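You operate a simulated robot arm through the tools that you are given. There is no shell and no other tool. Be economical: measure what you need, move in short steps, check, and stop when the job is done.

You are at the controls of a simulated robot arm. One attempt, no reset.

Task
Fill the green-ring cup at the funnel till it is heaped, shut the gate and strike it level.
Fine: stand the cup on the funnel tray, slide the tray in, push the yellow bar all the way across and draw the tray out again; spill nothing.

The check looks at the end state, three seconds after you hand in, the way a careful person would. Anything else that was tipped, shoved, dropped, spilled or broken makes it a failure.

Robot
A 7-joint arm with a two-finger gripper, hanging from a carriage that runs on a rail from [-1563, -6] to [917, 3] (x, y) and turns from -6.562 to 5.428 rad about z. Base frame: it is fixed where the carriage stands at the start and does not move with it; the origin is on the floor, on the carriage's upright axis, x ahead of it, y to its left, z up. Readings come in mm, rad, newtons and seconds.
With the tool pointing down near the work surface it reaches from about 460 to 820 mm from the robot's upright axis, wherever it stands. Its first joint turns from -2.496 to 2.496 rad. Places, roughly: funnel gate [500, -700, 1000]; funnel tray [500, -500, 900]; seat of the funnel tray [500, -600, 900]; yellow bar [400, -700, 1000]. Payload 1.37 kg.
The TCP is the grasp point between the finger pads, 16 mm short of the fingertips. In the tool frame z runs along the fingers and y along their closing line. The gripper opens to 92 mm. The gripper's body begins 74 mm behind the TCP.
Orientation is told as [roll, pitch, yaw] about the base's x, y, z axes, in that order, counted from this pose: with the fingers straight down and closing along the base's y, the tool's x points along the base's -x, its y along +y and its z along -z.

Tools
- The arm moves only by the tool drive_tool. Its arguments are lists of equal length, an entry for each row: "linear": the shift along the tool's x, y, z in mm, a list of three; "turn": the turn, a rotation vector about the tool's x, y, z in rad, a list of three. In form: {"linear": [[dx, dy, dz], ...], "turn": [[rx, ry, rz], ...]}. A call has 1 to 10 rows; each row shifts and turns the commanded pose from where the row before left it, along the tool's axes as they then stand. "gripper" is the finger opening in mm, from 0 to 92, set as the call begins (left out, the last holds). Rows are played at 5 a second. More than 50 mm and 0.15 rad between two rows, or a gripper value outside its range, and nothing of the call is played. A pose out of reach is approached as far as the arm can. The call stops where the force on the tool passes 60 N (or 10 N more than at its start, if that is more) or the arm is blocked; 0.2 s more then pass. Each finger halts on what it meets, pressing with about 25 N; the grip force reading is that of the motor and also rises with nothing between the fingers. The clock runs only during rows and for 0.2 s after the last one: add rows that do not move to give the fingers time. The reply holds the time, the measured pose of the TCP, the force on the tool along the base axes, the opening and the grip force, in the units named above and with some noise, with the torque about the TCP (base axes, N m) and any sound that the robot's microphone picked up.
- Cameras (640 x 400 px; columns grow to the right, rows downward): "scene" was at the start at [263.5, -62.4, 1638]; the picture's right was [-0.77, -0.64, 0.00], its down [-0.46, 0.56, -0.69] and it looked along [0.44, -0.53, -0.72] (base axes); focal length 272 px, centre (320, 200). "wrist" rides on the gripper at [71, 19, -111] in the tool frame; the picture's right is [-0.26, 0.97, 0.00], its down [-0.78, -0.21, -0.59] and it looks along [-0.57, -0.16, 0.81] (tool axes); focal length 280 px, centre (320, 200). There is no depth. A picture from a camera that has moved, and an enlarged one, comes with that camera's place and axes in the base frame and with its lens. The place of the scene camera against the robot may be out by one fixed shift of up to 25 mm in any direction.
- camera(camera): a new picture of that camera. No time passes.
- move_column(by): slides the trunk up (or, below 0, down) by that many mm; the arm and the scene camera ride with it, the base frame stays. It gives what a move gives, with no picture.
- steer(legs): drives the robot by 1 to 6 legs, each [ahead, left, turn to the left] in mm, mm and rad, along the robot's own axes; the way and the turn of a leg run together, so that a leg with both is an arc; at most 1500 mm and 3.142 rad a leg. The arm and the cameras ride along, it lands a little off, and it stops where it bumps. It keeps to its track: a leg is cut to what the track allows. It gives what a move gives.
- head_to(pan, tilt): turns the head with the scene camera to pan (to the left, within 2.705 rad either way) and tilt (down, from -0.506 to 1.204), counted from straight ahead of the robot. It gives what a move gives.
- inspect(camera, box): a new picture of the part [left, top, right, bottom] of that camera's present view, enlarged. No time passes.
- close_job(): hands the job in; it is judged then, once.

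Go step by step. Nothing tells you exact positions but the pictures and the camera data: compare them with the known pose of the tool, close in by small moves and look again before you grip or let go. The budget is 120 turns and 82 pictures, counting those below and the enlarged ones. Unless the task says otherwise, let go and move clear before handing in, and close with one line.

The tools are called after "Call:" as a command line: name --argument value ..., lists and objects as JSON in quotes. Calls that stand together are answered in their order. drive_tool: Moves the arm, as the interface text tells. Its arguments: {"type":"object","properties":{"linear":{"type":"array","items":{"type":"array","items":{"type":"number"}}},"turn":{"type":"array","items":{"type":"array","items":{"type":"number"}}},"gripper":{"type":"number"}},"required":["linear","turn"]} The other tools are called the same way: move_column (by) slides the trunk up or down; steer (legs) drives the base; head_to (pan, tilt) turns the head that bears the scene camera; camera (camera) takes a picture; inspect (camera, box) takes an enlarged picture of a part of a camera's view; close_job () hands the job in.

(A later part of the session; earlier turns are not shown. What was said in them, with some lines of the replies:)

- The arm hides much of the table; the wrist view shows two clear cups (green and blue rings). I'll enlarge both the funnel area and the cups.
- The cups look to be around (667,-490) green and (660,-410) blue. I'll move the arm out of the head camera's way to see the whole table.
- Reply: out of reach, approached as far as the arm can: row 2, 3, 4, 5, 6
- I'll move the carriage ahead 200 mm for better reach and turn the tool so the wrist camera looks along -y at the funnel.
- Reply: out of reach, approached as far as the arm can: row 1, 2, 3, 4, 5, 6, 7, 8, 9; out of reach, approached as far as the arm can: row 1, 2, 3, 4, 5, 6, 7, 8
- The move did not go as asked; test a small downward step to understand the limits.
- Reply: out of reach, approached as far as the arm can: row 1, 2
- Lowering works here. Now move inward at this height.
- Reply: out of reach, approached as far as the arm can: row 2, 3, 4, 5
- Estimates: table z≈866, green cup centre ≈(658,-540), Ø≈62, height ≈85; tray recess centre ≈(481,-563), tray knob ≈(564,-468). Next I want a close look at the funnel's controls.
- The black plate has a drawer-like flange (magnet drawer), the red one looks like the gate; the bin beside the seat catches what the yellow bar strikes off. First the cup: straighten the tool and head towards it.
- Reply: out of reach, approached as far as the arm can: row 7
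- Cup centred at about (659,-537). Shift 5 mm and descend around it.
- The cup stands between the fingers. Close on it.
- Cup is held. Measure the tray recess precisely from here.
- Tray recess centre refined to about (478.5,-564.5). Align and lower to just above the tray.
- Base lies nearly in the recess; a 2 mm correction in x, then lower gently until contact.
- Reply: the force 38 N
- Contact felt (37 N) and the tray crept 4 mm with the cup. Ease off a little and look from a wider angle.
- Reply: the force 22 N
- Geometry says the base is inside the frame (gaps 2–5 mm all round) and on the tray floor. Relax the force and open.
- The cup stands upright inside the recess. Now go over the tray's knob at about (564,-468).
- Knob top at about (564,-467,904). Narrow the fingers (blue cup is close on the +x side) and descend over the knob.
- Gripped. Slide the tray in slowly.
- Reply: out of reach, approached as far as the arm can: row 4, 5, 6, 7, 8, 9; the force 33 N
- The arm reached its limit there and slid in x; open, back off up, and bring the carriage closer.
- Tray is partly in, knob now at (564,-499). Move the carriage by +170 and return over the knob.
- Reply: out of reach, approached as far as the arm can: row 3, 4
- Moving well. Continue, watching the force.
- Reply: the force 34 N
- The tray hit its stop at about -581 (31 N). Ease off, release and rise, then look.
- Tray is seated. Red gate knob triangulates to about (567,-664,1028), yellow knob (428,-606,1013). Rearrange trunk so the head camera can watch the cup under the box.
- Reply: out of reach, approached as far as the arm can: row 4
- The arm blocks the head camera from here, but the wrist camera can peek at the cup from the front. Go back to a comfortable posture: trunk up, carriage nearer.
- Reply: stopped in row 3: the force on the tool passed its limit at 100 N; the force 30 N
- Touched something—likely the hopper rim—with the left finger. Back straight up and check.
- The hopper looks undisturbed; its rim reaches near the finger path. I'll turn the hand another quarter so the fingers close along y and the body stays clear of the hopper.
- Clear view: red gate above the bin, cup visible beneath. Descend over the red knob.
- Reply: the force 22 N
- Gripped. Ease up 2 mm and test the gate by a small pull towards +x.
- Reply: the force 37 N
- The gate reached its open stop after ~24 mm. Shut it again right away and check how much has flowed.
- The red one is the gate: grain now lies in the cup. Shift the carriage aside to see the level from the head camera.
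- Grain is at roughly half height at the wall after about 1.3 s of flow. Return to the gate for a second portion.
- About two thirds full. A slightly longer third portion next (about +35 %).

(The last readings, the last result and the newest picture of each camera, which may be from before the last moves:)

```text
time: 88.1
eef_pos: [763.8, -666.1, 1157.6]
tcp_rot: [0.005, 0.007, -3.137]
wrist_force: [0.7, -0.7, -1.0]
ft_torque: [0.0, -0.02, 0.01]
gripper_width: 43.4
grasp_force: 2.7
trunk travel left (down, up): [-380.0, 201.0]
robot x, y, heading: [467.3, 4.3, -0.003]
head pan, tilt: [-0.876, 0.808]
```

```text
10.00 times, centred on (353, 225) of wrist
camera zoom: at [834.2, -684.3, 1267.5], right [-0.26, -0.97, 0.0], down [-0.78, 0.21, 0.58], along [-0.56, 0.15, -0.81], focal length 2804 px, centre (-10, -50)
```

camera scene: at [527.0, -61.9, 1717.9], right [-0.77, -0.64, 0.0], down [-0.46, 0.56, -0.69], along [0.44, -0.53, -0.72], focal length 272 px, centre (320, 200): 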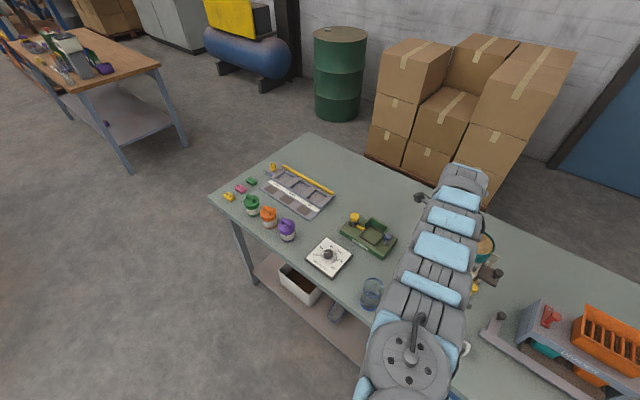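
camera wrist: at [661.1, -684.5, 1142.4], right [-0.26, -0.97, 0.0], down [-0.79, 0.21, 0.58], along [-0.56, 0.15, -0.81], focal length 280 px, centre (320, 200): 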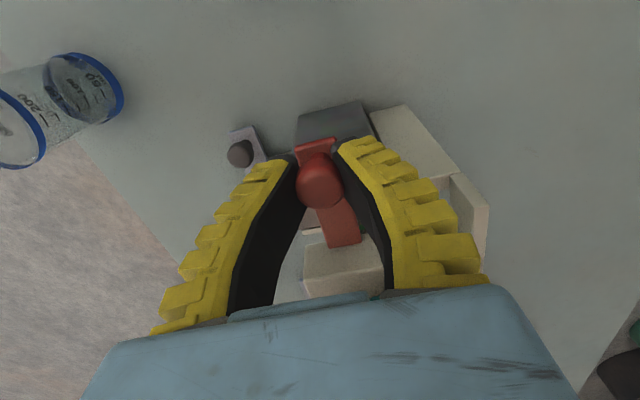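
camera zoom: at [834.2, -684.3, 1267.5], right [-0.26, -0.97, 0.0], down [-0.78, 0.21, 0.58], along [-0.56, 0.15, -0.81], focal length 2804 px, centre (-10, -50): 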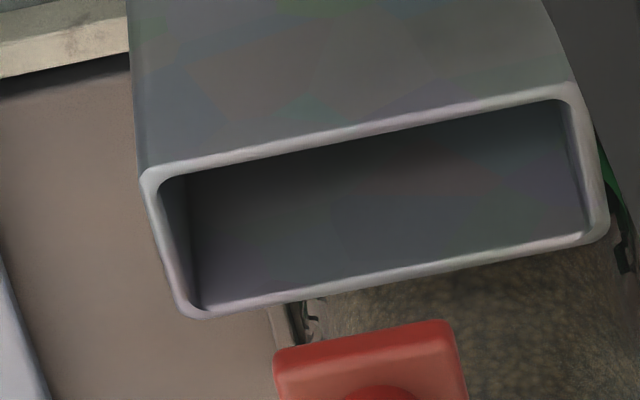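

I need a flatter view of the rim: raise the hand, then lower the trunk so the head camera looks under the box.

Call:
drive_tool --linear '[[0, 0, -40], [0, 0, -40], [0, 0, -40], [0, 0, -40]]' --turn '[[0, 0, 0], [0, 0, 0], [0, 0, 0], [0, 0, 0]]'

Call:
move_column --by -230

Call:
inspect --camera "scene" --box '[500, 230, 580, 290]'

```text
time: 89.1
eef_pos: [762.8, -662.6, 1315.7]
tcp_rot: [0.004, 0.005, -3.134]
wrist_force: [0.7, -0.3, -0.4]
ft_torque: [0.0, 0.01, 0.01]
gripper_width: 43.6
grasp_force: 2.3
trunk travel left (down, up): [-380.0, 201.0]
robot x, y, heading: [469.6, 1.9, -0.002]
head pan, tilt: [-0.876, 0.808]
```

```text
time: 91.5
eef_pos: [763.2, -666.2, 1086.6]
tcp_rot: [0.005, 0.006, -3.136]
wrist_force: [0.7, 0.2, 0.5]
ft_torque: [0.01, 0.0, 0.0]
gripper_width: 43.1
grasp_force: 2.7
trunk travel left (down, up): [-150.0, 431.0]
robot x, y, heading: [470.9, 2.4, -0.001]
head pan, tilt: [-0.876, 0.808]
```

```text
6.67 times, centred on (540, 260) of scene
camera zoom: at [731.6, -61.5, 1488.0], right [-0.77, -0.64, 0.0], down [-0.46, 0.56, -0.69], along [0.44, -0.53, -0.72], focal length 1812 px, centre (-1147, -200)
```

zoom: 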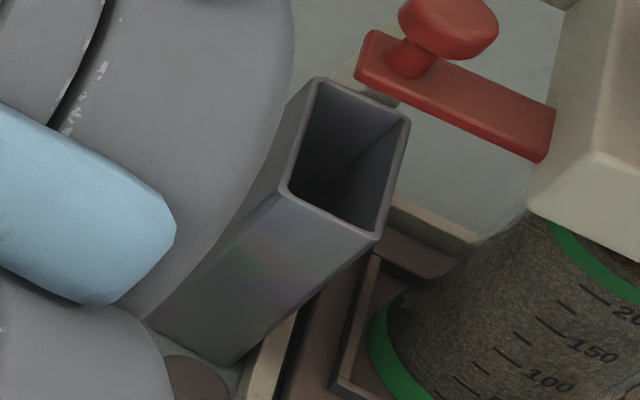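

Call:
inspect --camera "scene" --box '[566, 250, 614, 280]'

```text
13.33 times, centred on (590, 265) of scene
camera zoom: at [731.6, -61.5, 1488.0], right [-0.77, -0.64, 0.0], down [-0.46, 0.56, -0.69], along [0.44, -0.53, -0.72], focal length 3625 px, centre (-3280, -667)
```

zoom: 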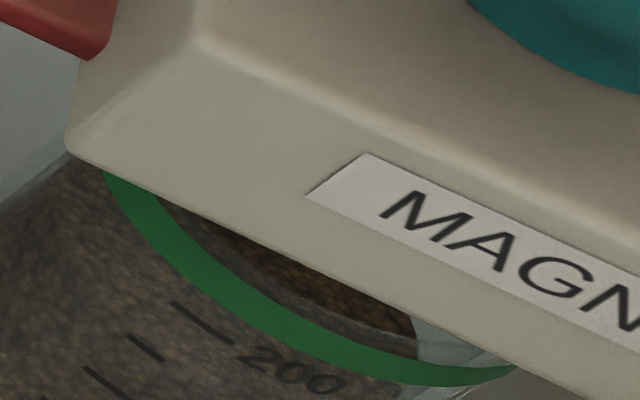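

Grain mounds in the middle but still lies a few mm below the rim at the edge. One small extra portion (about 10 %).

Call:
steer --legs '[[-196, 0, 0]]'

Call:
drive_tool --linear '[[0, 0, 25], [0, 0, 29]]' --turn '[[0, 0, 0], [0, 0, 0]]'

Call:
drive_tool --gripper 8 --linear '[[0, 0, 0], [0, 0, 0], [0, 0, 0]]' --turn '[[0, 0, 0], [0, 0, 0], [0, 0, 0]]'

```text
time: 93.1
eef_pos: [565.0, -665.2, 1087.0]
tcp_rot: [0.004, 0.007, -3.136]
wrist_force: [0.1, -1.2, -0.4]
ft_torque: [0.01, 0.01, 0.02]
gripper_width: 43.2
grasp_force: 2.6
trunk travel left (down, up): [-150.0, 431.0]
robot x, y, heading: [271.9, 2.0, -0.001]
head pan, tilt: [-0.876, 0.808]
```

```text
time: 93.7
eef_pos: [566.6, -666.0, 1032.4]
tcp_rot: [0.005, 0.007, -3.136]
wrist_force: [-0.3, 0.2, 0.1]
ft_torque: [0.01, 0.0, 0.01]
gripper_width: 43.3
grasp_force: 2.0
trunk travel left (down, up): [-150.0, 431.0]
robot x, y, heading: [273.9, 1.4, 0.002]
head pan, tilt: [-0.876, 0.808]
```

```text
time: 94.5
eef_pos: [567.3, -666.2, 1032.2]
tcp_rot: [0.005, 0.006, -3.138]
wrist_force: [0.4, -2.8, -2.0]
ft_torque: [0.02, 0.04, -0.01]
gripper_width: 17.0
grasp_force: 27.9
trunk travel left (down, up): [-150.0, 431.0]
robot x, y, heading: [271.3, -1.5, -0.002]
head pan, tilt: [-0.876, 0.808]
```

Call:
drive_tool --linear '[[9, 0, 0], [10, 0, 0], [-10, 0, 0], [-9, 0, 0], [-2, 0, 0]]' --turn '[[0, 0, 0], [0, 0, 0], [0, 0, 0], [0, 0, 0], [0, 0, 0]]'

Call:
drive_tool --gripper 40 --linear '[[0, 0, 0], [0, 0, 0], [0, 0, -30], [0, 0, -25]]' --turn '[[0, 0, 0], [0, 0, 0], [0, 0, 0], [0, 0, 0]]'

Call:
steer --legs '[[196, 0, 0]]'

Call:
inspect --camera "scene" --box '[566, 250, 614, 280]'

```text
time: 95.7
eef_pos: [565.4, -664.8, 1032.1]
tcp_rot: [0.005, 0.006, -3.133]
wrist_force: [6.5, -6.2, -6.6]
ft_torque: [0.03, -0.13, 0.03]
gripper_width: 16.4
grasp_force: 27.9
trunk travel left (down, up): [-150.0, 431.0]
robot x, y, heading: [269.0, -1.2, -0.001]
head pan, tilt: [-0.876, 0.808]
```

```text
time: 96.7
eef_pos: [564.0, -666.2, 1087.2]
tcp_rot: [0.003, 0.008, -3.135]
wrist_force: [-0.2, 0.3, 0.5]
ft_torque: [-0.01, 0.0, 0.0]
gripper_width: 43.6
grasp_force: 2.1
trunk travel left (down, up): [-150.0, 431.0]
robot x, y, heading: [270.4, -1.4, -0.003]
head pan, tilt: [-0.876, 0.808]
```

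```text
time: 98.2
eef_pos: [759.4, -664.3, 1087.1]
tcp_rot: [0.004, 0.008, -3.135]
wrist_force: [-0.2, 0.9, 0.6]
ft_torque: [-0.03, 0.04, -0.02]
gripper_width: 43.5
grasp_force: 2.3
trunk travel left (down, up): [-150.0, 431.0]
robot x, y, heading: [467.6, 0.1, -0.002]
head pan, tilt: [-0.876, 0.808]
```

```text
13.33 times, centred on (590, 265) of scene
camera zoom: at [729.5, -61.1, 1488.0], right [-0.77, -0.64, 0.0], down [-0.46, 0.56, -0.69], along [0.44, -0.53, -0.72], focal length 3625 px, centre (-3280, -667)
```

zoom: 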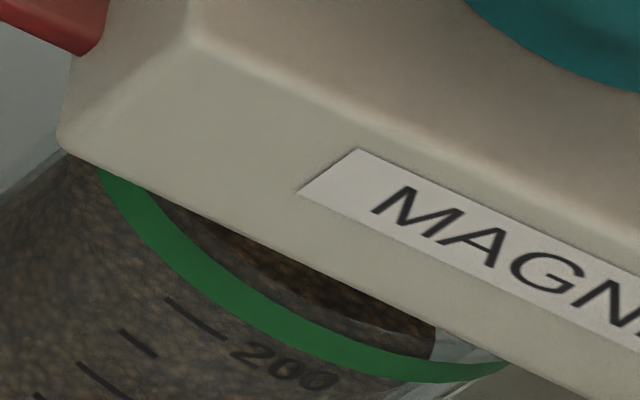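

Calibrating on the right-hand wall, the level rises about 1 % per mm·s of opening and stands near 80 %. Add about 20 % more.

Call:
steer --legs '[[-194, 0, 0]]'

Call:
drive_tool --linear '[[0, 0, 25], [0, 0, 29]]' --turn '[[0, 0, 0], [0, 0, 0]]'

Call:
drive_tool --gripper 8 --linear '[[0, 0, 0], [0, 0, 0], [0, 0, 0]]' --turn '[[0, 0, 0], [0, 0, 0], [0, 0, 0]]'

Call:
drive_tool --linear '[[8, 0, 0], [8, 0, 0], [7, 0, 0], [0, 0, 0], [0, 0, 0], [-12, 0, 0], [-11, 0, 0], [-2, 0, 0]]' --turn '[[0, 0, 0], [0, 0, 0], [0, 0, 0], [0, 0, 0], [0, 0, 0], [0, 0, 0], [0, 0, 0], [0, 0, 0]]'

Call:
drive_tool --gripper 40 --linear '[[0, 0, 0], [0, 0, 0], [0, 0, -30], [0, 0, -25]]' --turn '[[0, 0, 0], [0, 0, 0], [0, 0, 0], [0, 0, 0]]'

Call:
steer --legs '[[196, 0, 0]]'

Call:
inspect --camera "scene" --box '[566, 254, 614, 284]'

```text
time: 99.8
eef_pos: [567.2, -663.7, 1086.8]
tcp_rot: [0.004, 0.007, -3.131]
wrist_force: [1.0, 0.2, 0.1]
ft_torque: [-0.01, 0.02, 0.02]
gripper_width: 43.5
grasp_force: 2.0
trunk travel left (down, up): [-150.0, 431.0]
robot x, y, heading: [271.6, 0.2, -0.001]
head pan, tilt: [-0.876, 0.808]
```

```text
time: 100.4
eef_pos: [567.7, -663.7, 1031.4]
tcp_rot: [0.002, 0.008, -3.13]
wrist_force: [0.4, -0.2, 0.6]
ft_torque: [-0.02, 0.01, 0.03]
gripper_width: 43.5
grasp_force: 2.2
trunk travel left (down, up): [-150.0, 431.0]
robot x, y, heading: [271.5, 1.5, 0.002]
head pan, tilt: [-0.876, 0.808]
```

```text
time: 101.2
eef_pos: [566.8, -665.9, 1032.5]
tcp_rot: [0.008, 0.005, -3.133]
wrist_force: [-1.1, -10.3, -1.8]
ft_torque: [-0.06, 0.05, 0.01]
gripper_width: 15.5
grasp_force: 28.0
trunk travel left (down, up): [-150.0, 431.0]
robot x, y, heading: [274.6, -2.2, 0.004]
head pan, tilt: [-0.876, 0.808]
```

```text
time: 103.0
eef_pos: [566.7, -666.1, 1033.3]
tcp_rot: [0.005, 0.007, -3.131]
wrist_force: [2.0, -14.8, -10.7]
ft_torque: [0.0, 0.03, -0.03]
gripper_width: 14.8
grasp_force: 27.4
trunk travel left (down, up): [-150.0, 431.0]
robot x, y, heading: [274.5, -3.7, 0.004]
head pan, tilt: [-0.876, 0.808]
```

```text
time: 104.0
eef_pos: [566.0, -664.1, 1088.3]
tcp_rot: [0.002, 0.005, -3.131]
wrist_force: [0.1, -0.1, 0.2]
ft_torque: [0.01, 0.0, -0.01]
gripper_width: 43.4
grasp_force: 2.6
trunk travel left (down, up): [-150.0, 431.0]
robot x, y, heading: [273.1, 2.5, 0.001]
head pan, tilt: [-0.876, 0.808]
```

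```text
time: 105.6
eef_pos: [758.6, -662.4, 1088.3]
tcp_rot: [0.004, 0.007, -3.131]
wrist_force: [-0.7, 0.8, 0.1]
ft_torque: [-0.01, 0.04, 0.0]
gripper_width: 43.5
grasp_force: 2.7
trunk travel left (down, up): [-150.0, 431.0]
robot x, y, heading: [465.1, -1.4, 0.0]
head pan, tilt: [-0.876, 0.808]
```

```text
13.33 times, centred on (590, 269) of scene
camera zoom: at [729.3, -60.4, 1488.0], right [-0.77, -0.64, 0.0], down [-0.46, 0.55, -0.69], along [0.44, -0.53, -0.72], focal length 3625 px, centre (-3280, -720)
```

zoom: 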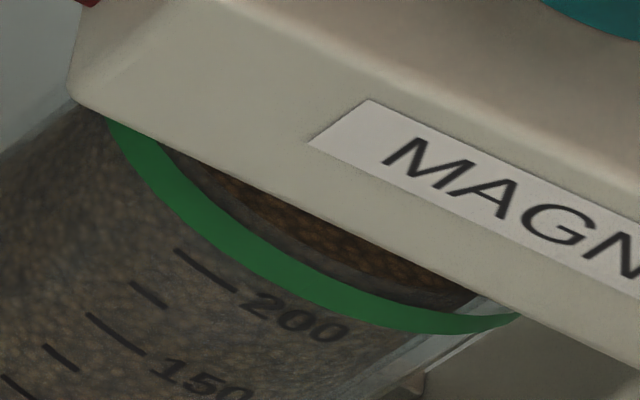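

Still roughly 10 mm short at the right-hand wall. Repeat the same portion.

Call:
steer --legs '[[-194, 0, 0]]'

Call:
drive_tool --linear '[[0, 0, 25], [0, 0, 30]]' --turn '[[0, 0, 0], [0, 0, 0]]'

Call:
drive_tool --gripper 8 --linear '[[0, 0, 0], [0, 0, 0], [0, 0, 0]]' --turn '[[0, 0, 0], [0, 0, 0], [0, 0, 0]]'

Call:
drive_tool --linear '[[8, 0, 0], [8, 0, 0], [7, 0, 0], [0, 0, 0], [0, 0, 0], [-12, 0, 0], [-11, 0, 0], [-2, 0, 0]]' --turn '[[0, 0, 0], [0, 0, 0], [0, 0, 0], [0, 0, 0], [0, 0, 0], [0, 0, 0], [0, 0, 0], [0, 0, 0]]'

Call:
drive_tool --gripper 40 --linear '[[0, 0, 0], [0, 0, 0], [0, 0, -30], [0, 0, -25]]' --turn '[[0, 0, 0], [0, 0, 0], [0, 0, 0], [0, 0, 0]]'

Call:
steer --legs '[[196, 0, 0]]'

Call:
inspect --camera "scene" --box '[566, 254, 614, 284]'

```text
time: 107.2
eef_pos: [564.1, -664.6, 1088.1]
tcp_rot: [0.004, 0.009, -3.133]
wrist_force: [0.9, -0.2, 0.6]
ft_torque: [0.01, -0.02, 0.02]
gripper_width: 43.5
grasp_force: 2.7
trunk travel left (down, up): [-150.0, 431.0]
robot x, y, heading: [274.0, 0.2, 0.002]
head pan, tilt: [-0.876, 0.808]
```

```text
time: 107.8
eef_pos: [564.6, -663.7, 1032.7]
tcp_rot: [0.004, 0.005, -3.132]
wrist_force: [0.2, -0.4, -0.3]
ft_torque: [0.03, -0.01, -0.01]
gripper_width: 43.3
grasp_force: 2.7
trunk travel left (down, up): [-150.0, 431.0]
robot x, y, heading: [273.6, 2.9, 0.006]
head pan, tilt: [-0.876, 0.808]
```

```text
time: 108.6
eef_pos: [565.2, -665.9, 1034.8]
tcp_rot: [0.007, 0.008, -3.131]
wrist_force: [4.8, -11.3, -4.1]
ft_torque: [-0.02, -0.27, -0.02]
gripper_width: 15.3
grasp_force: 28.0
trunk travel left (down, up): [-150.0, 431.0]
robot x, y, heading: [270.9, 0.8, 0.002]
head pan, tilt: [-0.876, 0.808]
```

```text
time: 110.4
eef_pos: [566.0, -666.1, 1034.0]
tcp_rot: [0.004, 0.008, -3.132]
wrist_force: [6.0, -12.1, -3.7]
ft_torque: [-0.04, 0.02, 0.01]
gripper_width: 14.9
grasp_force: 28.3
trunk travel left (down, up): [-150.0, 431.0]
robot x, y, heading: [271.6, -0.9, -0.001]
head pan, tilt: [-0.876, 0.808]
```

```text
time: 111.4
eef_pos: [563.2, -663.1, 1087.3]
tcp_rot: [0.003, 0.006, -3.133]
wrist_force: [-0.1, -0.4, 0.7]
ft_torque: [0.01, -0.01, 0.01]
gripper_width: 43.3
grasp_force: 2.8
trunk travel left (down, up): [-150.0, 431.0]
robot x, y, heading: [273.3, 0.8, -0.004]
head pan, tilt: [-0.876, 0.808]
```

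```text
time: 112.9
eef_pos: [754.3, -664.3, 1086.0]
tcp_rot: [0.006, 0.006, -3.133]
wrist_force: [0.3, -0.3, 0.3]
ft_torque: [-0.01, -0.01, 0.02]
gripper_width: 43.5
grasp_force: 2.3
trunk travel left (down, up): [-150.0, 431.0]
robot x, y, heading: [465.5, 4.4, 0.002]
head pan, tilt: [-0.876, 0.808]
```

```text
13.33 times, centred on (590, 269) of scene
camera zoom: at [728.9, -60.5, 1488.0], right [-0.77, -0.64, 0.0], down [-0.46, 0.55, -0.69], along [0.44, -0.53, -0.72], focal length 3625 px, centre (-3280, -720)
```

zoom: 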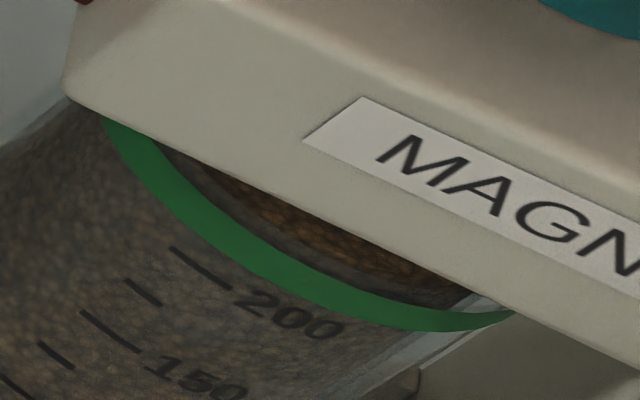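

The grain edge at the right now sits at the rim line. Check the heap from the side with the wrist camera before the strike.

Call:
drive_tool --gripper 92 --linear '[[0, 25, 0], [0, 20, 0], [0, 0, 0]]' --turn '[[0, 0, 0], [0, 0, 0], [0, 0, 0]]'

Call:
inspect --camera "wrist" --box '[300, 230, 400, 292]'

```text
time: 113.7
eef_pos: [756.5, -688.9, 1087.8]
tcp_rot: [0.004, 0.005, -3.132]
wrist_force: [-0.7, -0.9, -0.2]
ft_torque: [0.01, -0.03, -0.03]
gripper_width: 92.0
grasp_force: 0.1
out of reach, approached as far as the arm can: row 2
trunk travel left (down, up): [-150.0, 431.0]
robot x, y, heading: [462.5, -2.0, -0.002]
head pan, tilt: [-0.876, 0.808]
```

```text
6.40 times, centred on (350, 261) of wrist
camera zoom: at [825.9, -706.2, 1198.0], right [-0.25, -0.97, 0.0], down [-0.79, 0.21, 0.58], along [-0.56, 0.15, -0.81], focal length 1794 px, centre (128, -190)
```

zoom: 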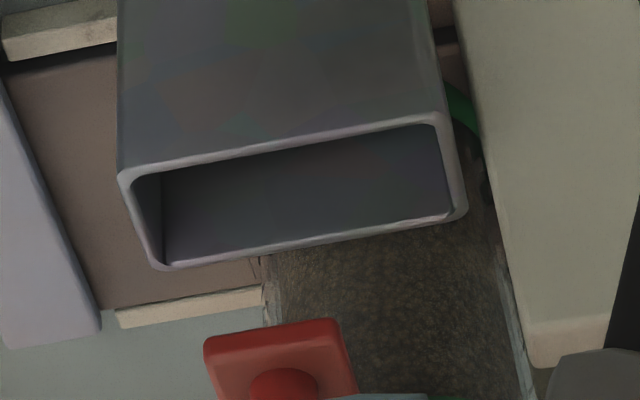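

Call:
drive_tool --linear '[[0, 0, 0], [0, 0, 0]]' --turn '[[0, -0.12, 0], [0, -0.12, 0]]'

Call:
inspect --camera "wrist" --box '[300, 190, 400, 270]'

```text
time: 114.3
eef_pos: [743.6, -674.8, 1075.0]
tcp_rot: [0.005, -0.235, -3.134]
wrist_force: [-0.1, -0.1, -0.5]
ft_torque: [0.01, -0.08, 0.0]
gripper_width: 91.7
grasp_force: 0.1
out of reach, approached as far as the arm can: row 1
trunk travel left (down, up): [-150.0, 431.0]
robot x, y, heading: [463.0, 2.0, -0.0]
head pan, tilt: [-0.876, 0.808]
```

```text
5.00 times, centred on (350, 230) of wrist
camera zoom: at [838.5, -693.9, 1164.7], right [-0.25, -0.97, 0.07], down [-0.62, 0.21, 0.75], along [-0.74, 0.15, -0.65], focal length 1402 px, centre (170, 50)
```

zoom: 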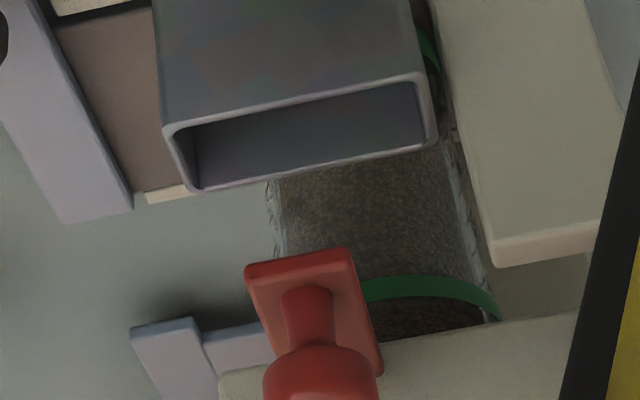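

Call:
inspect --camera "wrist" --box '[352, 238, 392, 263]'

```text
16.00 times, centred on (372, 250) of wrist
camera zoom: at [838.5, -693.9, 1164.7], right [-0.25, -0.97, 0.07], down [-0.62, 0.21, 0.75], along [-0.74, 0.15, -0.65], focal length 4486 px, centre (-512, -608)
```

zoom: 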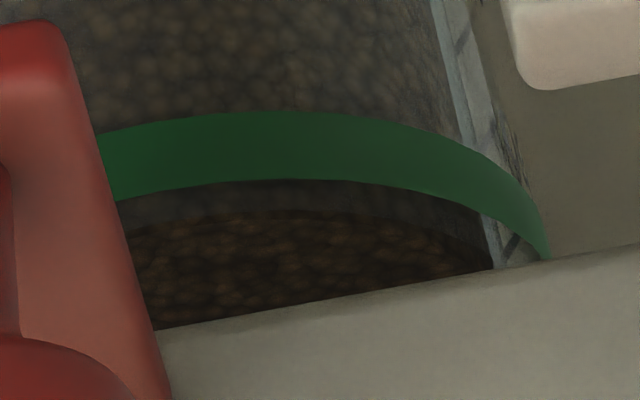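

Grain reaches the rim line all along and mounds inside; the last portion barely changed the edge, so it is heaped up to the outlet. The gate is shut. Now straighten the tool, raise the trunk, and turn back to closing along x for the yellow bar.

Call:
drive_tool --gripper 50 --linear '[[0, 0, 0], [0, 0, 0]]' --turn '[[0, 0.12, 0], [0, 0.12, 0]]'

Call:
move_column --by 230

Call:
drive_tool --linear '[[0, 0, 0], [0, 0, 0], [0, 0, 0], [0, 0, 0], [0, 0, 0], [0, 0, 0], [0, 0, 0], [0, 0, 0], [0, 0, 0], [0, 0, 0]]' --turn '[[0, 0, -0.15], [0, 0, -0.15], [0, 0, -0.15], [0, 0, -0.15], [0, 0, -0.15], [0, 0, -0.15], [0, 0, -0.15], [0, 0, -0.15], [0, 0, -0.15], [0, 0, -0.15]]'

Call:
steer --legs '[[-350, 0, 0]]'

```text
time: 114.9
eef_pos: [746.4, -675.1, 1075.8]
tcp_rot: [0.007, 0.009, -3.132]
wrist_force: [0.1, 0.0, 0.4]
ft_torque: [-0.01, 0.03, 0.01]
gripper_width: 53.0
grasp_force: 2.2
trunk travel left (down, up): [-150.0, 431.0]
robot x, y, heading: [467.0, 3.9, 0.002]
head pan, tilt: [-0.876, 0.808]
```

```text
time: 117.3
eef_pos: [744.2, -675.8, 1305.0]
tcp_rot: [0.006, 0.006, -3.134]
wrist_force: [-0.3, -0.1, -0.4]
ft_torque: [0.03, 0.02, 0.0]
gripper_width: 53.1
grasp_force: 2.2
trunk travel left (down, up): [-380.0, 201.0]
robot x, y, heading: [465.4, 4.8, -0.0]
head pan, tilt: [-0.876, 0.808]
```

```text
time: 119.5
eef_pos: [745.0, -677.1, 1303.5]
tcp_rot: [0.008, -0.004, -1.631]
wrist_force: [-0.2, -0.3, 0.4]
ft_torque: [-0.02, 0.03, -0.01]
gripper_width: 53.1
grasp_force: 2.1
trunk travel left (down, up): [-380.0, 201.0]
robot x, y, heading: [466.5, -1.3, 0.002]
head pan, tilt: [-0.876, 0.808]
```

```text
time: 121.8
eef_pos: [399.4, -676.5, 1304.3]
tcp_rot: [0.007, -0.002, -1.632]
wrist_force: [-0.3, -0.5, 0.0]
ft_torque: [0.01, 0.01, 0.01]
gripper_width: 53.2
grasp_force: 2.3
trunk travel left (down, up): [-380.0, 201.0]
robot x, y, heading: [121.4, 2.6, -0.001]
head pan, tilt: [-0.876, 0.808]
```

Call:
drive_tool --linear '[[0, 0, 45], [0, 0, 45], [0, 0, 45], [35, 14, 0], [35, 14, 0], [0, 0, 20]]' --turn '[[0, 0, -0.061], [0, 0, 0], [0, 0, 0], [0, 0, 0], [0, 0, 0], [0, 0, 0]]'

Call:
camera --camera "wrist"

```text
time: 123.2
eef_pos: [428.5, -607.9, 1148.7]
tcp_rot: [0.007, -0.004, -1.573]
wrist_force: [-0.3, -0.2, -0.2]
ft_torque: [0.03, 0.01, 0.0]
gripper_width: 52.6
grasp_force: 1.8
trunk travel left (down, up): [-380.0, 201.0]
robot x, y, heading: [119.6, 1.9, 0.006]
head pan, tilt: [-0.876, 0.808]
```

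```text
8 pictures are left
camera wrist: at [447.8, -535.9, 1259.5], right [0.96, -0.26, 0.01], down [-0.22, -0.78, 0.59], along [-0.15, -0.57, -0.81], focal length 280 px, centre (320, 200)
```

wrist: 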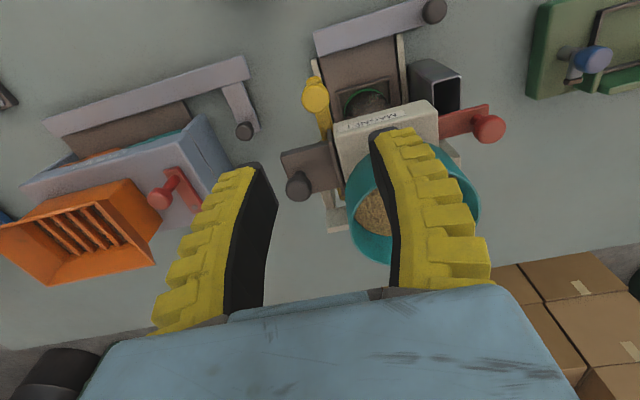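

Call:
drive_tool --linear '[[5, -1, 35], [0, 0, 40], [0, 0, 35], [0, 0, 20]]' --turn '[[0, 0, 0], [0, 0, 0], [0, 0, 0], [0, 0, 0]]'

Call:
camera --camera "wrist"

```text
time: 124.2
eef_pos: [428.2, -602.8, 1019.7]
tcp_rot: [0.005, -0.007, -1.57]
wrist_force: [-1.7, 0.1, 0.6]
ft_torque: [0.03, -0.08, -0.02]
gripper_width: 52.6
grasp_force: 2.5
trunk travel left (down, up): [-380.0, 201.0]
robot x, y, heading: [115.0, 1.8, 0.006]
head pan, tilt: [-0.876, 0.808]
```

```text
7 pictures are left
camera wrist: at [447.1, -531.6, 1130.1], right [0.96, -0.26, 0.01], down [-0.22, -0.78, 0.59], along [-0.15, -0.57, -0.81], focal length 280 px, centre (320, 200)
```

wrist: 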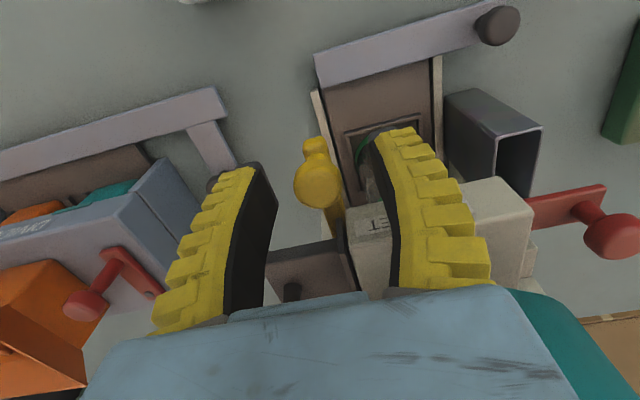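

Call:
drive_tool --gripper 8 --linear '[[0, 0, 2], [0, 0, 0], [0, 0, 0], [0, 0, 0]]' --turn '[[0, 0, 0], [0, 0, 0], [0, 0, 0], [0, 0, 0]]'

Call:
drive_tool --linear '[[0, 5, 0], [0, 5, 0], [0, 5, 0], [0, 5, 0]]' --turn '[[0, 0, 0], [0, 0, 0], [0, 0, 0], [0, 0, 0]]'

```text
time: 125.2
eef_pos: [429.0, -603.6, 1018.9]
tcp_rot: [0.006, -0.006, -1.57]
wrist_force: [0.0, 4.3, 12.6]
ft_torque: [-0.33, 0.0, 0.0]
gripper_width: 17.1
grasp_force: 28.1
trunk travel left (down, up): [-380.0, 201.0]
robot x, y, heading: [118.1, -1.2, 0.004]
head pan, tilt: [-0.876, 0.808]
```

```text
time: 125.9
eef_pos: [432.5, -603.7, 1018.1]
tcp_rot: [-0.001, -0.008, -1.582]
wrist_force: [-15.7, 24.3, 16.4]
ft_torque: [-3.54, -1.41, -0.19]
gripper_width: 14.9
grasp_force: 28.3
trunk travel left (down, up): [-380.0, 201.0]
robot x, y, heading: [118.6, 2.8, 0.005]
head pan, tilt: [-0.876, 0.808]
stopped in row 3: the force on the tool passed its limit at 68 N (the readings are from after the stop); the commanded pose is now the measured one
```

The hand's upper part met the hopper's rim. Back off, lean the hand away from the hopper (about 0.36 rad), and look.

Call:
drive_tool --linear '[[0, -4, 0], [0, 0, 0], [0, 0, 0], [0, 0, 0]]' --turn '[[0, 0, 0], [0, -0.12, 0], [0, -0.12, 0], [0, -0.12, 0]]'

Call:
camera --camera "wrist"

```text
time: 126.9
eef_pos: [431.1, -602.9, 1016.5]
tcp_rot: [0.001, -0.366, -1.579]
wrist_force: [0.7, 2.4, -16.0]
ft_torque: [0.47, 0.04, 0.05]
gripper_width: 13.1
grasp_force: 28.4
trunk travel left (down, up): [-380.0, 201.0]
robot x, y, heading: [120.3, 2.5, -0.003]
head pan, tilt: [-0.876, 0.808]
```

```text
6 pictures are left
camera wrist: at [450.7, -497.3, 1094.2], right [0.96, -0.25, 0.1], down [-0.22, -0.52, 0.83], along [-0.16, -0.82, -0.55], focal length 280 px, centre (320, 200)
```

wrist: 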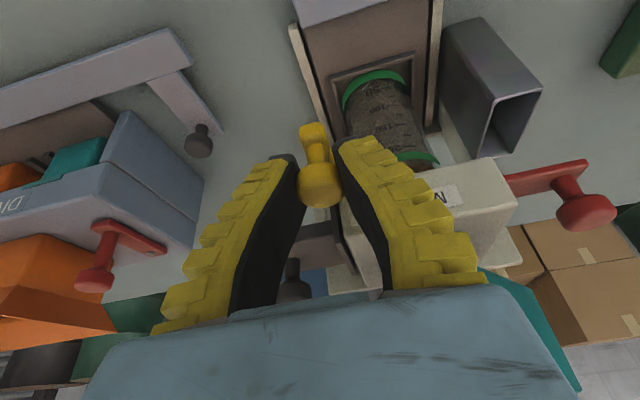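

Call:
drive_tool --linear '[[0, 5, 0], [0, 6, 0], [0, 6, 0], [0, 6, 0], [0, 6, 0]]' --turn '[[0, 0, 0], [0, 0, 0], [0, 0, 0], [0, 0, 0], [0, 0, 0]]'

```text
time: 128.1
eef_pos: [459.6, -601.0, 1018.0]
tcp_rot: [0.004, -0.364, -1.581]
wrist_force: [-0.2, 4.1, -24.4]
ft_torque: [0.41, -0.01, 0.08]
gripper_width: 12.2
grasp_force: 28.2
trunk travel left (down, up): [-380.0, 201.0]
robot x, y, heading: [121.4, -1.1, 0.001]
head pan, tilt: [-0.876, 0.808]
```

Call:
drive_tool --linear '[[0.5, 6, 1.5], [0, 6, 0], [0, 6, 0], [0, 6, 0], [0, 6, 0]]' --turn '[[0, 0, 0], [0, 0, 0], [0, 0, 0], [0, 0, 0], [0, 0, 0]]'

```text
time: 129.3
eef_pos: [489.7, -601.8, 1016.8]
tcp_rot: [0.005, -0.366, -1.579]
wrist_force: [-0.4, 17.1, -1.9]
ft_torque: [-0.21, 0.05, 0.07]
gripper_width: 12.4
grasp_force: 28.3
trunk travel left (down, up): [-380.0, 201.0]
robot x, y, heading: [118.9, -1.4, 0.004]
head pan, tilt: [-0.876, 0.808]
```

Call:
drive_tool --linear '[[-0.5, 6, 0], [0, 6, 0], [0, 6, 0], [0, 6, 0], [0, 6, 0]]' --turn '[[0, 0, 0], [0, 0, 0], [0, 0, 0], [0, 0, 0], [0, 0, 0]]'

```text
time: 130.5
eef_pos: [520.2, -601.6, 1016.0]
tcp_rot: [0.003, -0.364, -1.581]
wrist_force: [0.4, 15.9, -8.2]
ft_torque: [0.08, 0.01, -0.03]
gripper_width: 13.2
grasp_force: 27.6
trunk travel left (down, up): [-380.0, 201.0]
robot x, y, heading: [120.4, 0.1, 0.0]
head pan, tilt: [-0.876, 0.808]
```

Call:
drive_tool --linear '[[0, 4, 0], [0, 4, 0], [0, 4, 0], [0, 4, 0]]' --turn '[[0, 0, 0], [0, 0, 0], [0, 0, 0], [0, 0, 0]]'

Call:
camera --camera "wrist"

```text
time: 131.5
eef_pos: [531.1, -604.1, 1015.4]
tcp_rot: [-0.002, -0.366, -1.582]
wrist_force: [-15.7, 22.4, -0.2]
ft_torque: [-0.2, 0.12, 0.0]
gripper_width: 13.9
grasp_force: 27.8
trunk travel left (down, up): [-380.0, 201.0]
robot x, y, heading: [116.6, 3.7, 0.001]
head pan, tilt: [-0.876, 0.808]
```

```text
5 pictures are left
camera wrist: at [552.2, -498.2, 1092.9], right [0.96, -0.26, 0.09], down [-0.22, -0.51, 0.83], along [-0.17, -0.82, -0.55], focal length 280 px, centre (320, 200)
```

wrist: 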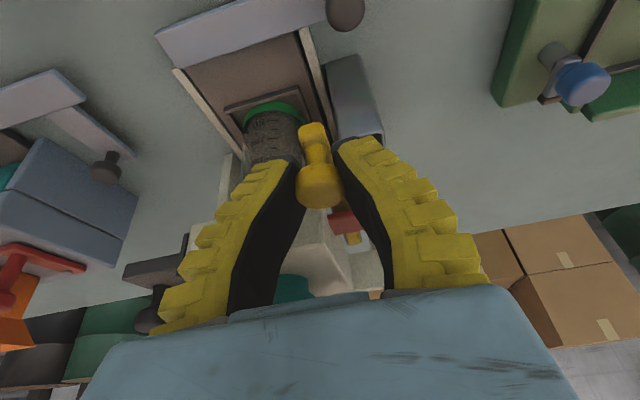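

Resistance begins at x≈531; press a little more to confirm it is the end stop.

Call:
drive_tool --linear '[[0, 2, 0], [0, 2, 0]]' --turn '[[0, 0, 0], [0, 0, 0]]'

```text
time: 132.1
eef_pos: [531.9, -605.2, 1014.6]
tcp_rot: [-0.006, -0.364, -1.583]
wrist_force: [-30.1, 19.3, -1.3]
ft_torque: [-0.23, 0.2, 0.0]
gripper_width: 14.8
grasp_force: 27.6
trunk travel left (down, up): [-380.0, 201.0]
robot x, y, heading: [121.4, 0.0, -0.0]
head pan, tilt: [-0.876, 0.808]
```

The bar is fully across. Release it and retreat along the leaning tool axis.

Call:
drive_tool --gripper 40 --linear '[[0, -3, 0], [0, 0, 0], [0, 0, -30], [0, 0, -35]]' --turn '[[0, 0, 0], [0, 0, 0], [0, 0, 0], [0, 0, 0]]'

```text
time: 133.1
eef_pos: [544.6, -578.5, 1078.2]
tcp_rot: [0.007, -0.366, -1.577]
wrist_force: [4.2, 3.4, 0.2]
ft_torque: [-0.28, 0.4, -0.14]
gripper_width: 43.3
grasp_force: 2.2
trunk travel left (down, up): [-380.0, 201.0]
robot x, y, heading: [123.6, 4.3, -0.0]
head pan, tilt: [-0.876, 0.808]
```

Call:
drive_tool --linear '[[28, 10, -11], [28, 10, -11]]' --turn '[[0, 0, 0], [0, 0, 0]]'

Call:
camera --camera "wrist"

```text
time: 133.7
eef_pos: [559.0, -525.3, 1079.9]
tcp_rot: [0.004, -0.368, -1.582]
wrist_force: [0.6, 0.1, 0.7]
ft_torque: [0.04, -0.01, -0.01]
gripper_width: 43.4
grasp_force: 2.8
trunk travel left (down, up): [-380.0, 201.0]
robot x, y, heading: [121.5, 0.5, 0.001]
head pan, tilt: [-0.876, 0.808]
```

```text
4 pictures are left
camera wrist: at [577.9, -418.4, 1156.5], right [0.96, -0.25, 0.1], down [-0.22, -0.51, 0.83], along [-0.16, -0.82, -0.55], focal length 280 px, centre (320, 200)
```

wrist: 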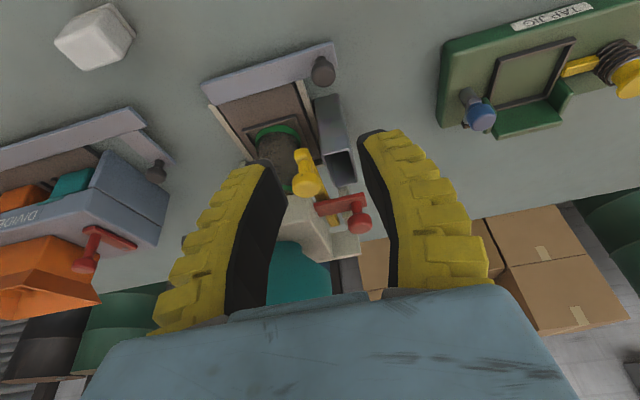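

Everything looks orderly. Approach the tray knob along the leaning axis.

Call:
drive_tool --linear '[[6, 3, 44], [7, 3, 43], [0, 0, 40], [0, 0, 35], [0, 0, 22]]' --turn '[[0, 0, 0], [0, 0, 0], [0, 0, 0], [0, 0, 0], [0, 0, 0]]'

Call:
camera --camera "wrist"

```text
time: 134.9
eef_pos: [564.7, -577.3, 903.5]
tcp_rot: [0.004, -0.369, -1.581]
wrist_force: [-0.8, -0.2, -0.2]
ft_torque: [-0.01, 0.0, 0.01]
gripper_width: 43.2
grasp_force: 2.4
trunk travel left (down, up): [-380.0, 201.0]
robot x, y, heading: [119.9, 1.1, 0.001]
head pan, tilt: [-0.876, 0.808]
```

```text
3 pictures are left
camera wrist: at [584.5, -472.2, 980.2], right [0.96, -0.25, 0.1], down [-0.22, -0.51, 0.83], along [-0.16, -0.82, -0.55], focal length 280 px, centre (320, 200)
```

wrist: 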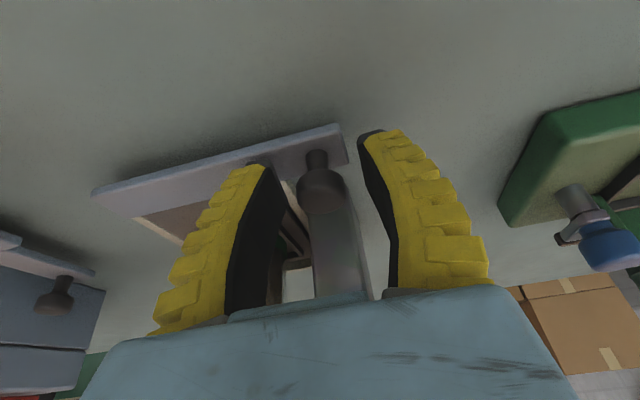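

Call:
drive_tool --gripper 8 --linear '[[0, 0, 3], [0, 0, 0], [0, 0, 0], [0, 0, 0]]' --turn '[[0, 0, 0], [0, 0, 0], [0, 0, 0], [0, 0, 0]]'

Call:
drive_tool --linear '[[1.9, 0, -0.7], [2.8, 0, -1.1], [3.7, 0, -1.4], [3.7, 0, -1.4], [3.7, 0, -1.4], [3.7, 0, -1.4]]' --turn '[[0, 0, 0], [0, 0, 0], [0, 0, 0], [0, 0, 0], [0, 0, 0], [0, 0, 0]]'

```text
time: 135.9
eef_pos: [563.9, -579.2, 900.0]
tcp_rot: [0.004, -0.371, -1.581]
wrist_force: [-4.6, -0.8, 4.5]
ft_torque: [-0.17, 0.02, 0.0]
gripper_width: 14.5
grasp_force: 27.5
trunk travel left (down, up): [-380.0, 201.0]
robot x, y, heading: [119.4, -1.8, 0.002]
head pan, tilt: [-0.876, 0.808]
```

```text
time: 137.3
eef_pos: [564.3, -557.6, 899.0]
tcp_rot: [0.005, -0.368, -1.58]
wrist_force: [-3.1, 0.4, 3.7]
ft_torque: [-0.13, 0.07, 0.01]
gripper_width: 14.4
grasp_force: 27.9
trunk travel left (down, up): [-380.0, 201.0]
robot x, y, heading: [117.1, -0.2, 0.004]
head pan, tilt: [-0.876, 0.808]
```

Tray follows smoothly. Continue slowly.

Call:
drive_tool --linear '[[4.2, 0, -1.6], [4.2, 0, -1.6], [4.2, 0, -1.6], [4.2, 0, -1.6], [4.2, 0, -1.6], [4.2, 0, -1.6], [4.2, 0, -1.6], [4.2, 0, -1.6], [4.2, 0, -1.6], [4.2, 0, -1.6]]' --turn '[[0, 0, 0], [0, 0, 0], [0, 0, 0], [0, 0, 0], [0, 0, 0], [0, 0, 0], [0, 0, 0], [0, 0, 0], [0, 0, 0], [0, 0, 0]]'

Call:
drive_tool --linear '[[4.2, 0, -1.6], [4.2, 0, -1.6], [4.2, 0, -1.6], [4.2, 0, -1.6], [4.2, 0, -1.6], [4.2, 0, -1.6], [4.2, 0, -1.6], [4.2, 0, -1.6], [3, 0, -1.1], [2, 0, -0.8]]' --turn '[[0, 0, 0], [0, 0, 0], [0, 0, 0], [0, 0, 0], [0, 0, 0], [0, 0, 0], [0, 0, 0], [0, 0, 0], [0, 0, 0], [0, 0, 0]]'

```text
time: 139.5
eef_pos: [563.2, -513.8, 900.7]
tcp_rot: [0.002, -0.369, -1.582]
wrist_force: [-3.7, -0.4, 2.1]
ft_torque: [-0.19, 0.02, 0.03]
gripper_width: 14.4
grasp_force: 28.0
trunk travel left (down, up): [-380.0, 201.0]
robot x, y, heading: [115.0, -2.0, 0.005]
head pan, tilt: [-0.876, 0.808]
```

```text
time: 141.7
eef_pos: [563.9, -471.7, 898.5]
tcp_rot: [0.001, -0.371, -1.582]
wrist_force: [-6.3, -1.0, -3.8]
ft_torque: [-0.1, 0.01, -0.01]
gripper_width: 14.1
grasp_force: 28.3
trunk travel left (down, up): [-380.0, 201.0]
robot x, y, heading: [119.8, -1.0, 0.001]
head pan, tilt: [-0.876, 0.808]
```

Call:
drive_tool --linear '[[2.3, 0, -0.9], [2.3, 0, -0.9]]' --turn '[[0, 0, 0], [0, 0, 0]]'

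Call:
drive_tool --gripper 40 --linear '[[0, 0, 0], [0, 0, 0], [0, 0, -20], [0, 0, -35], [0, 0, -45], [0, 0, -45]]' --turn '[[0, 0, 0], [0, 0, 0], [0, 0, 0], [0, 0, 0], [0, 0, 0], [0, 0, 0]]'

Call:
camera --camera "wrist"

```text
time: 142.3
eef_pos: [564.4, -467.1, 899.0]
tcp_rot: [0.0, -0.37, -1.58]
wrist_force: [-2.2, -8.9, -14.4]
ft_torque: [0.11, 0.04, 0.0]
gripper_width: 14.2
grasp_force: 27.9
trunk travel left (down, up): [-380.0, 201.0]
robot x, y, heading: [118.6, 1.8, -0.001]
head pan, tilt: [-0.876, 0.808]
```

```text
time: 143.7
eef_pos: [565.6, -413.4, 1036.4]
tcp_rot: [0.005, -0.369, -1.582]
wrist_force: [-0.2, 0.1, 0.0]
ft_torque: [0.02, -0.09, 0.01]
gripper_width: 43.4
grasp_force: 3.0
trunk travel left (down, up): [-380.0, 201.0]
robot x, y, heading: [118.0, -0.8, 0.002]
head pan, tilt: [-0.876, 0.808]
```

```text
2 pictures are left
camera wrist: at [585.3, -307.9, 1113.4], right [0.96, -0.25, 0.1], down [-0.22, -0.51, 0.83], along [-0.16, -0.82, -0.55], focal length 280 px, centre (320, 200)
```

wrist: 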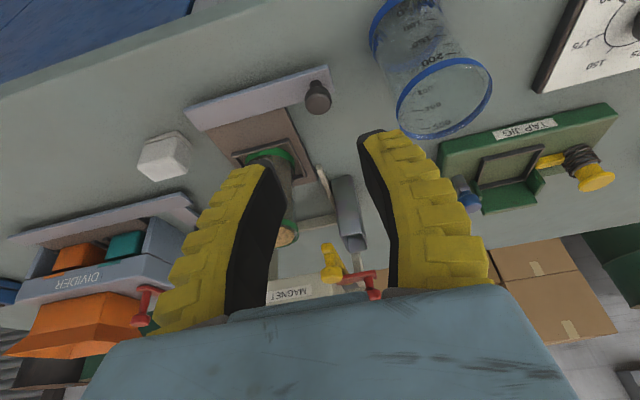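

Tray drawn out and released. Check the cup's top closely.

Call:
inspect --camera "wrist" --box '[255, 140, 375, 260]'

```text
3.33 times, centred on (315, 200) of wrist
camera zoom: at [585.3, -307.9, 1113.4], right [0.96, -0.25, 0.1], down [-0.22, -0.51, 0.83], along [-0.16, -0.82, -0.55], focal length 935 px, centre (337, 200)
```

zoom: 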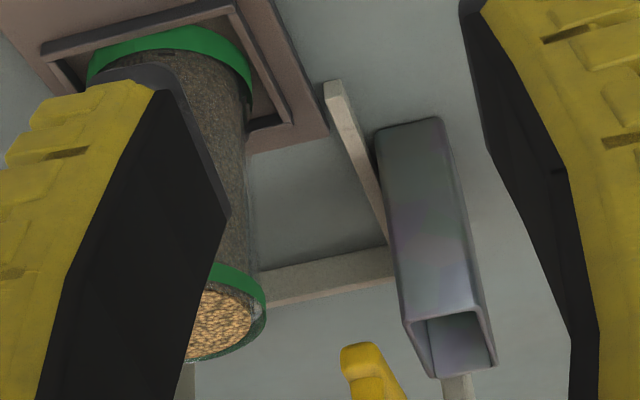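

Call:
drive_tool --gripper 92 --linear '[[0, -40, 0], [0, -40, 0], [0, 0, 0]]' --turn '[[0, 0, 0], [0, 0, 0], [0, 0, 0]]'

Call:
inspect --camera "wrist" --box '[290, 170, 400, 245]'

```text
time: 144.5
eef_pos: [483.7, -413.0, 1035.2]
tcp_rot: [0.004, -0.367, -1.581]
wrist_force: [0.0, 0.4, 0.5]
ft_torque: [0.0, -0.03, 0.0]
gripper_width: 91.9
grasp_force: 0.1
trunk travel left (down, up): [-380.0, 201.0]
robot x, y, heading: [122.2, -0.1, 0.001]
head pan, tilt: [-0.876, 0.808]
```

```text
5.33 times, centred on (345, 208) of wrist
camera zoom: at [503.5, -307.7, 1112.9], right [0.96, -0.25, 0.1], down [-0.22, -0.51, 0.83], along [-0.16, -0.82, -0.55], focal length 1495 px, centre (187, 160)
```

zoom: 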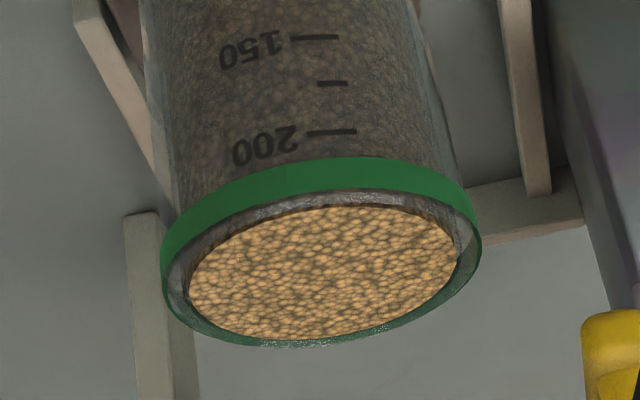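

The cup stands on the drawn-out tray, and the grain is flat and flush with the rim. The gate is shut, the yellow bar is fully across, no spilled grain shows in the last views, and the hand is clear.

Call:
close_job

```text
The job is handed in.
```

The green-ring cup is filled, struck level and standing on the drawn-out tray. The gate is shut and the yellow bar is fully across. I saw no spilled grain in the final pictures. While I was working, the hand bumped the hopper rim twice, with no visible shift or damage.
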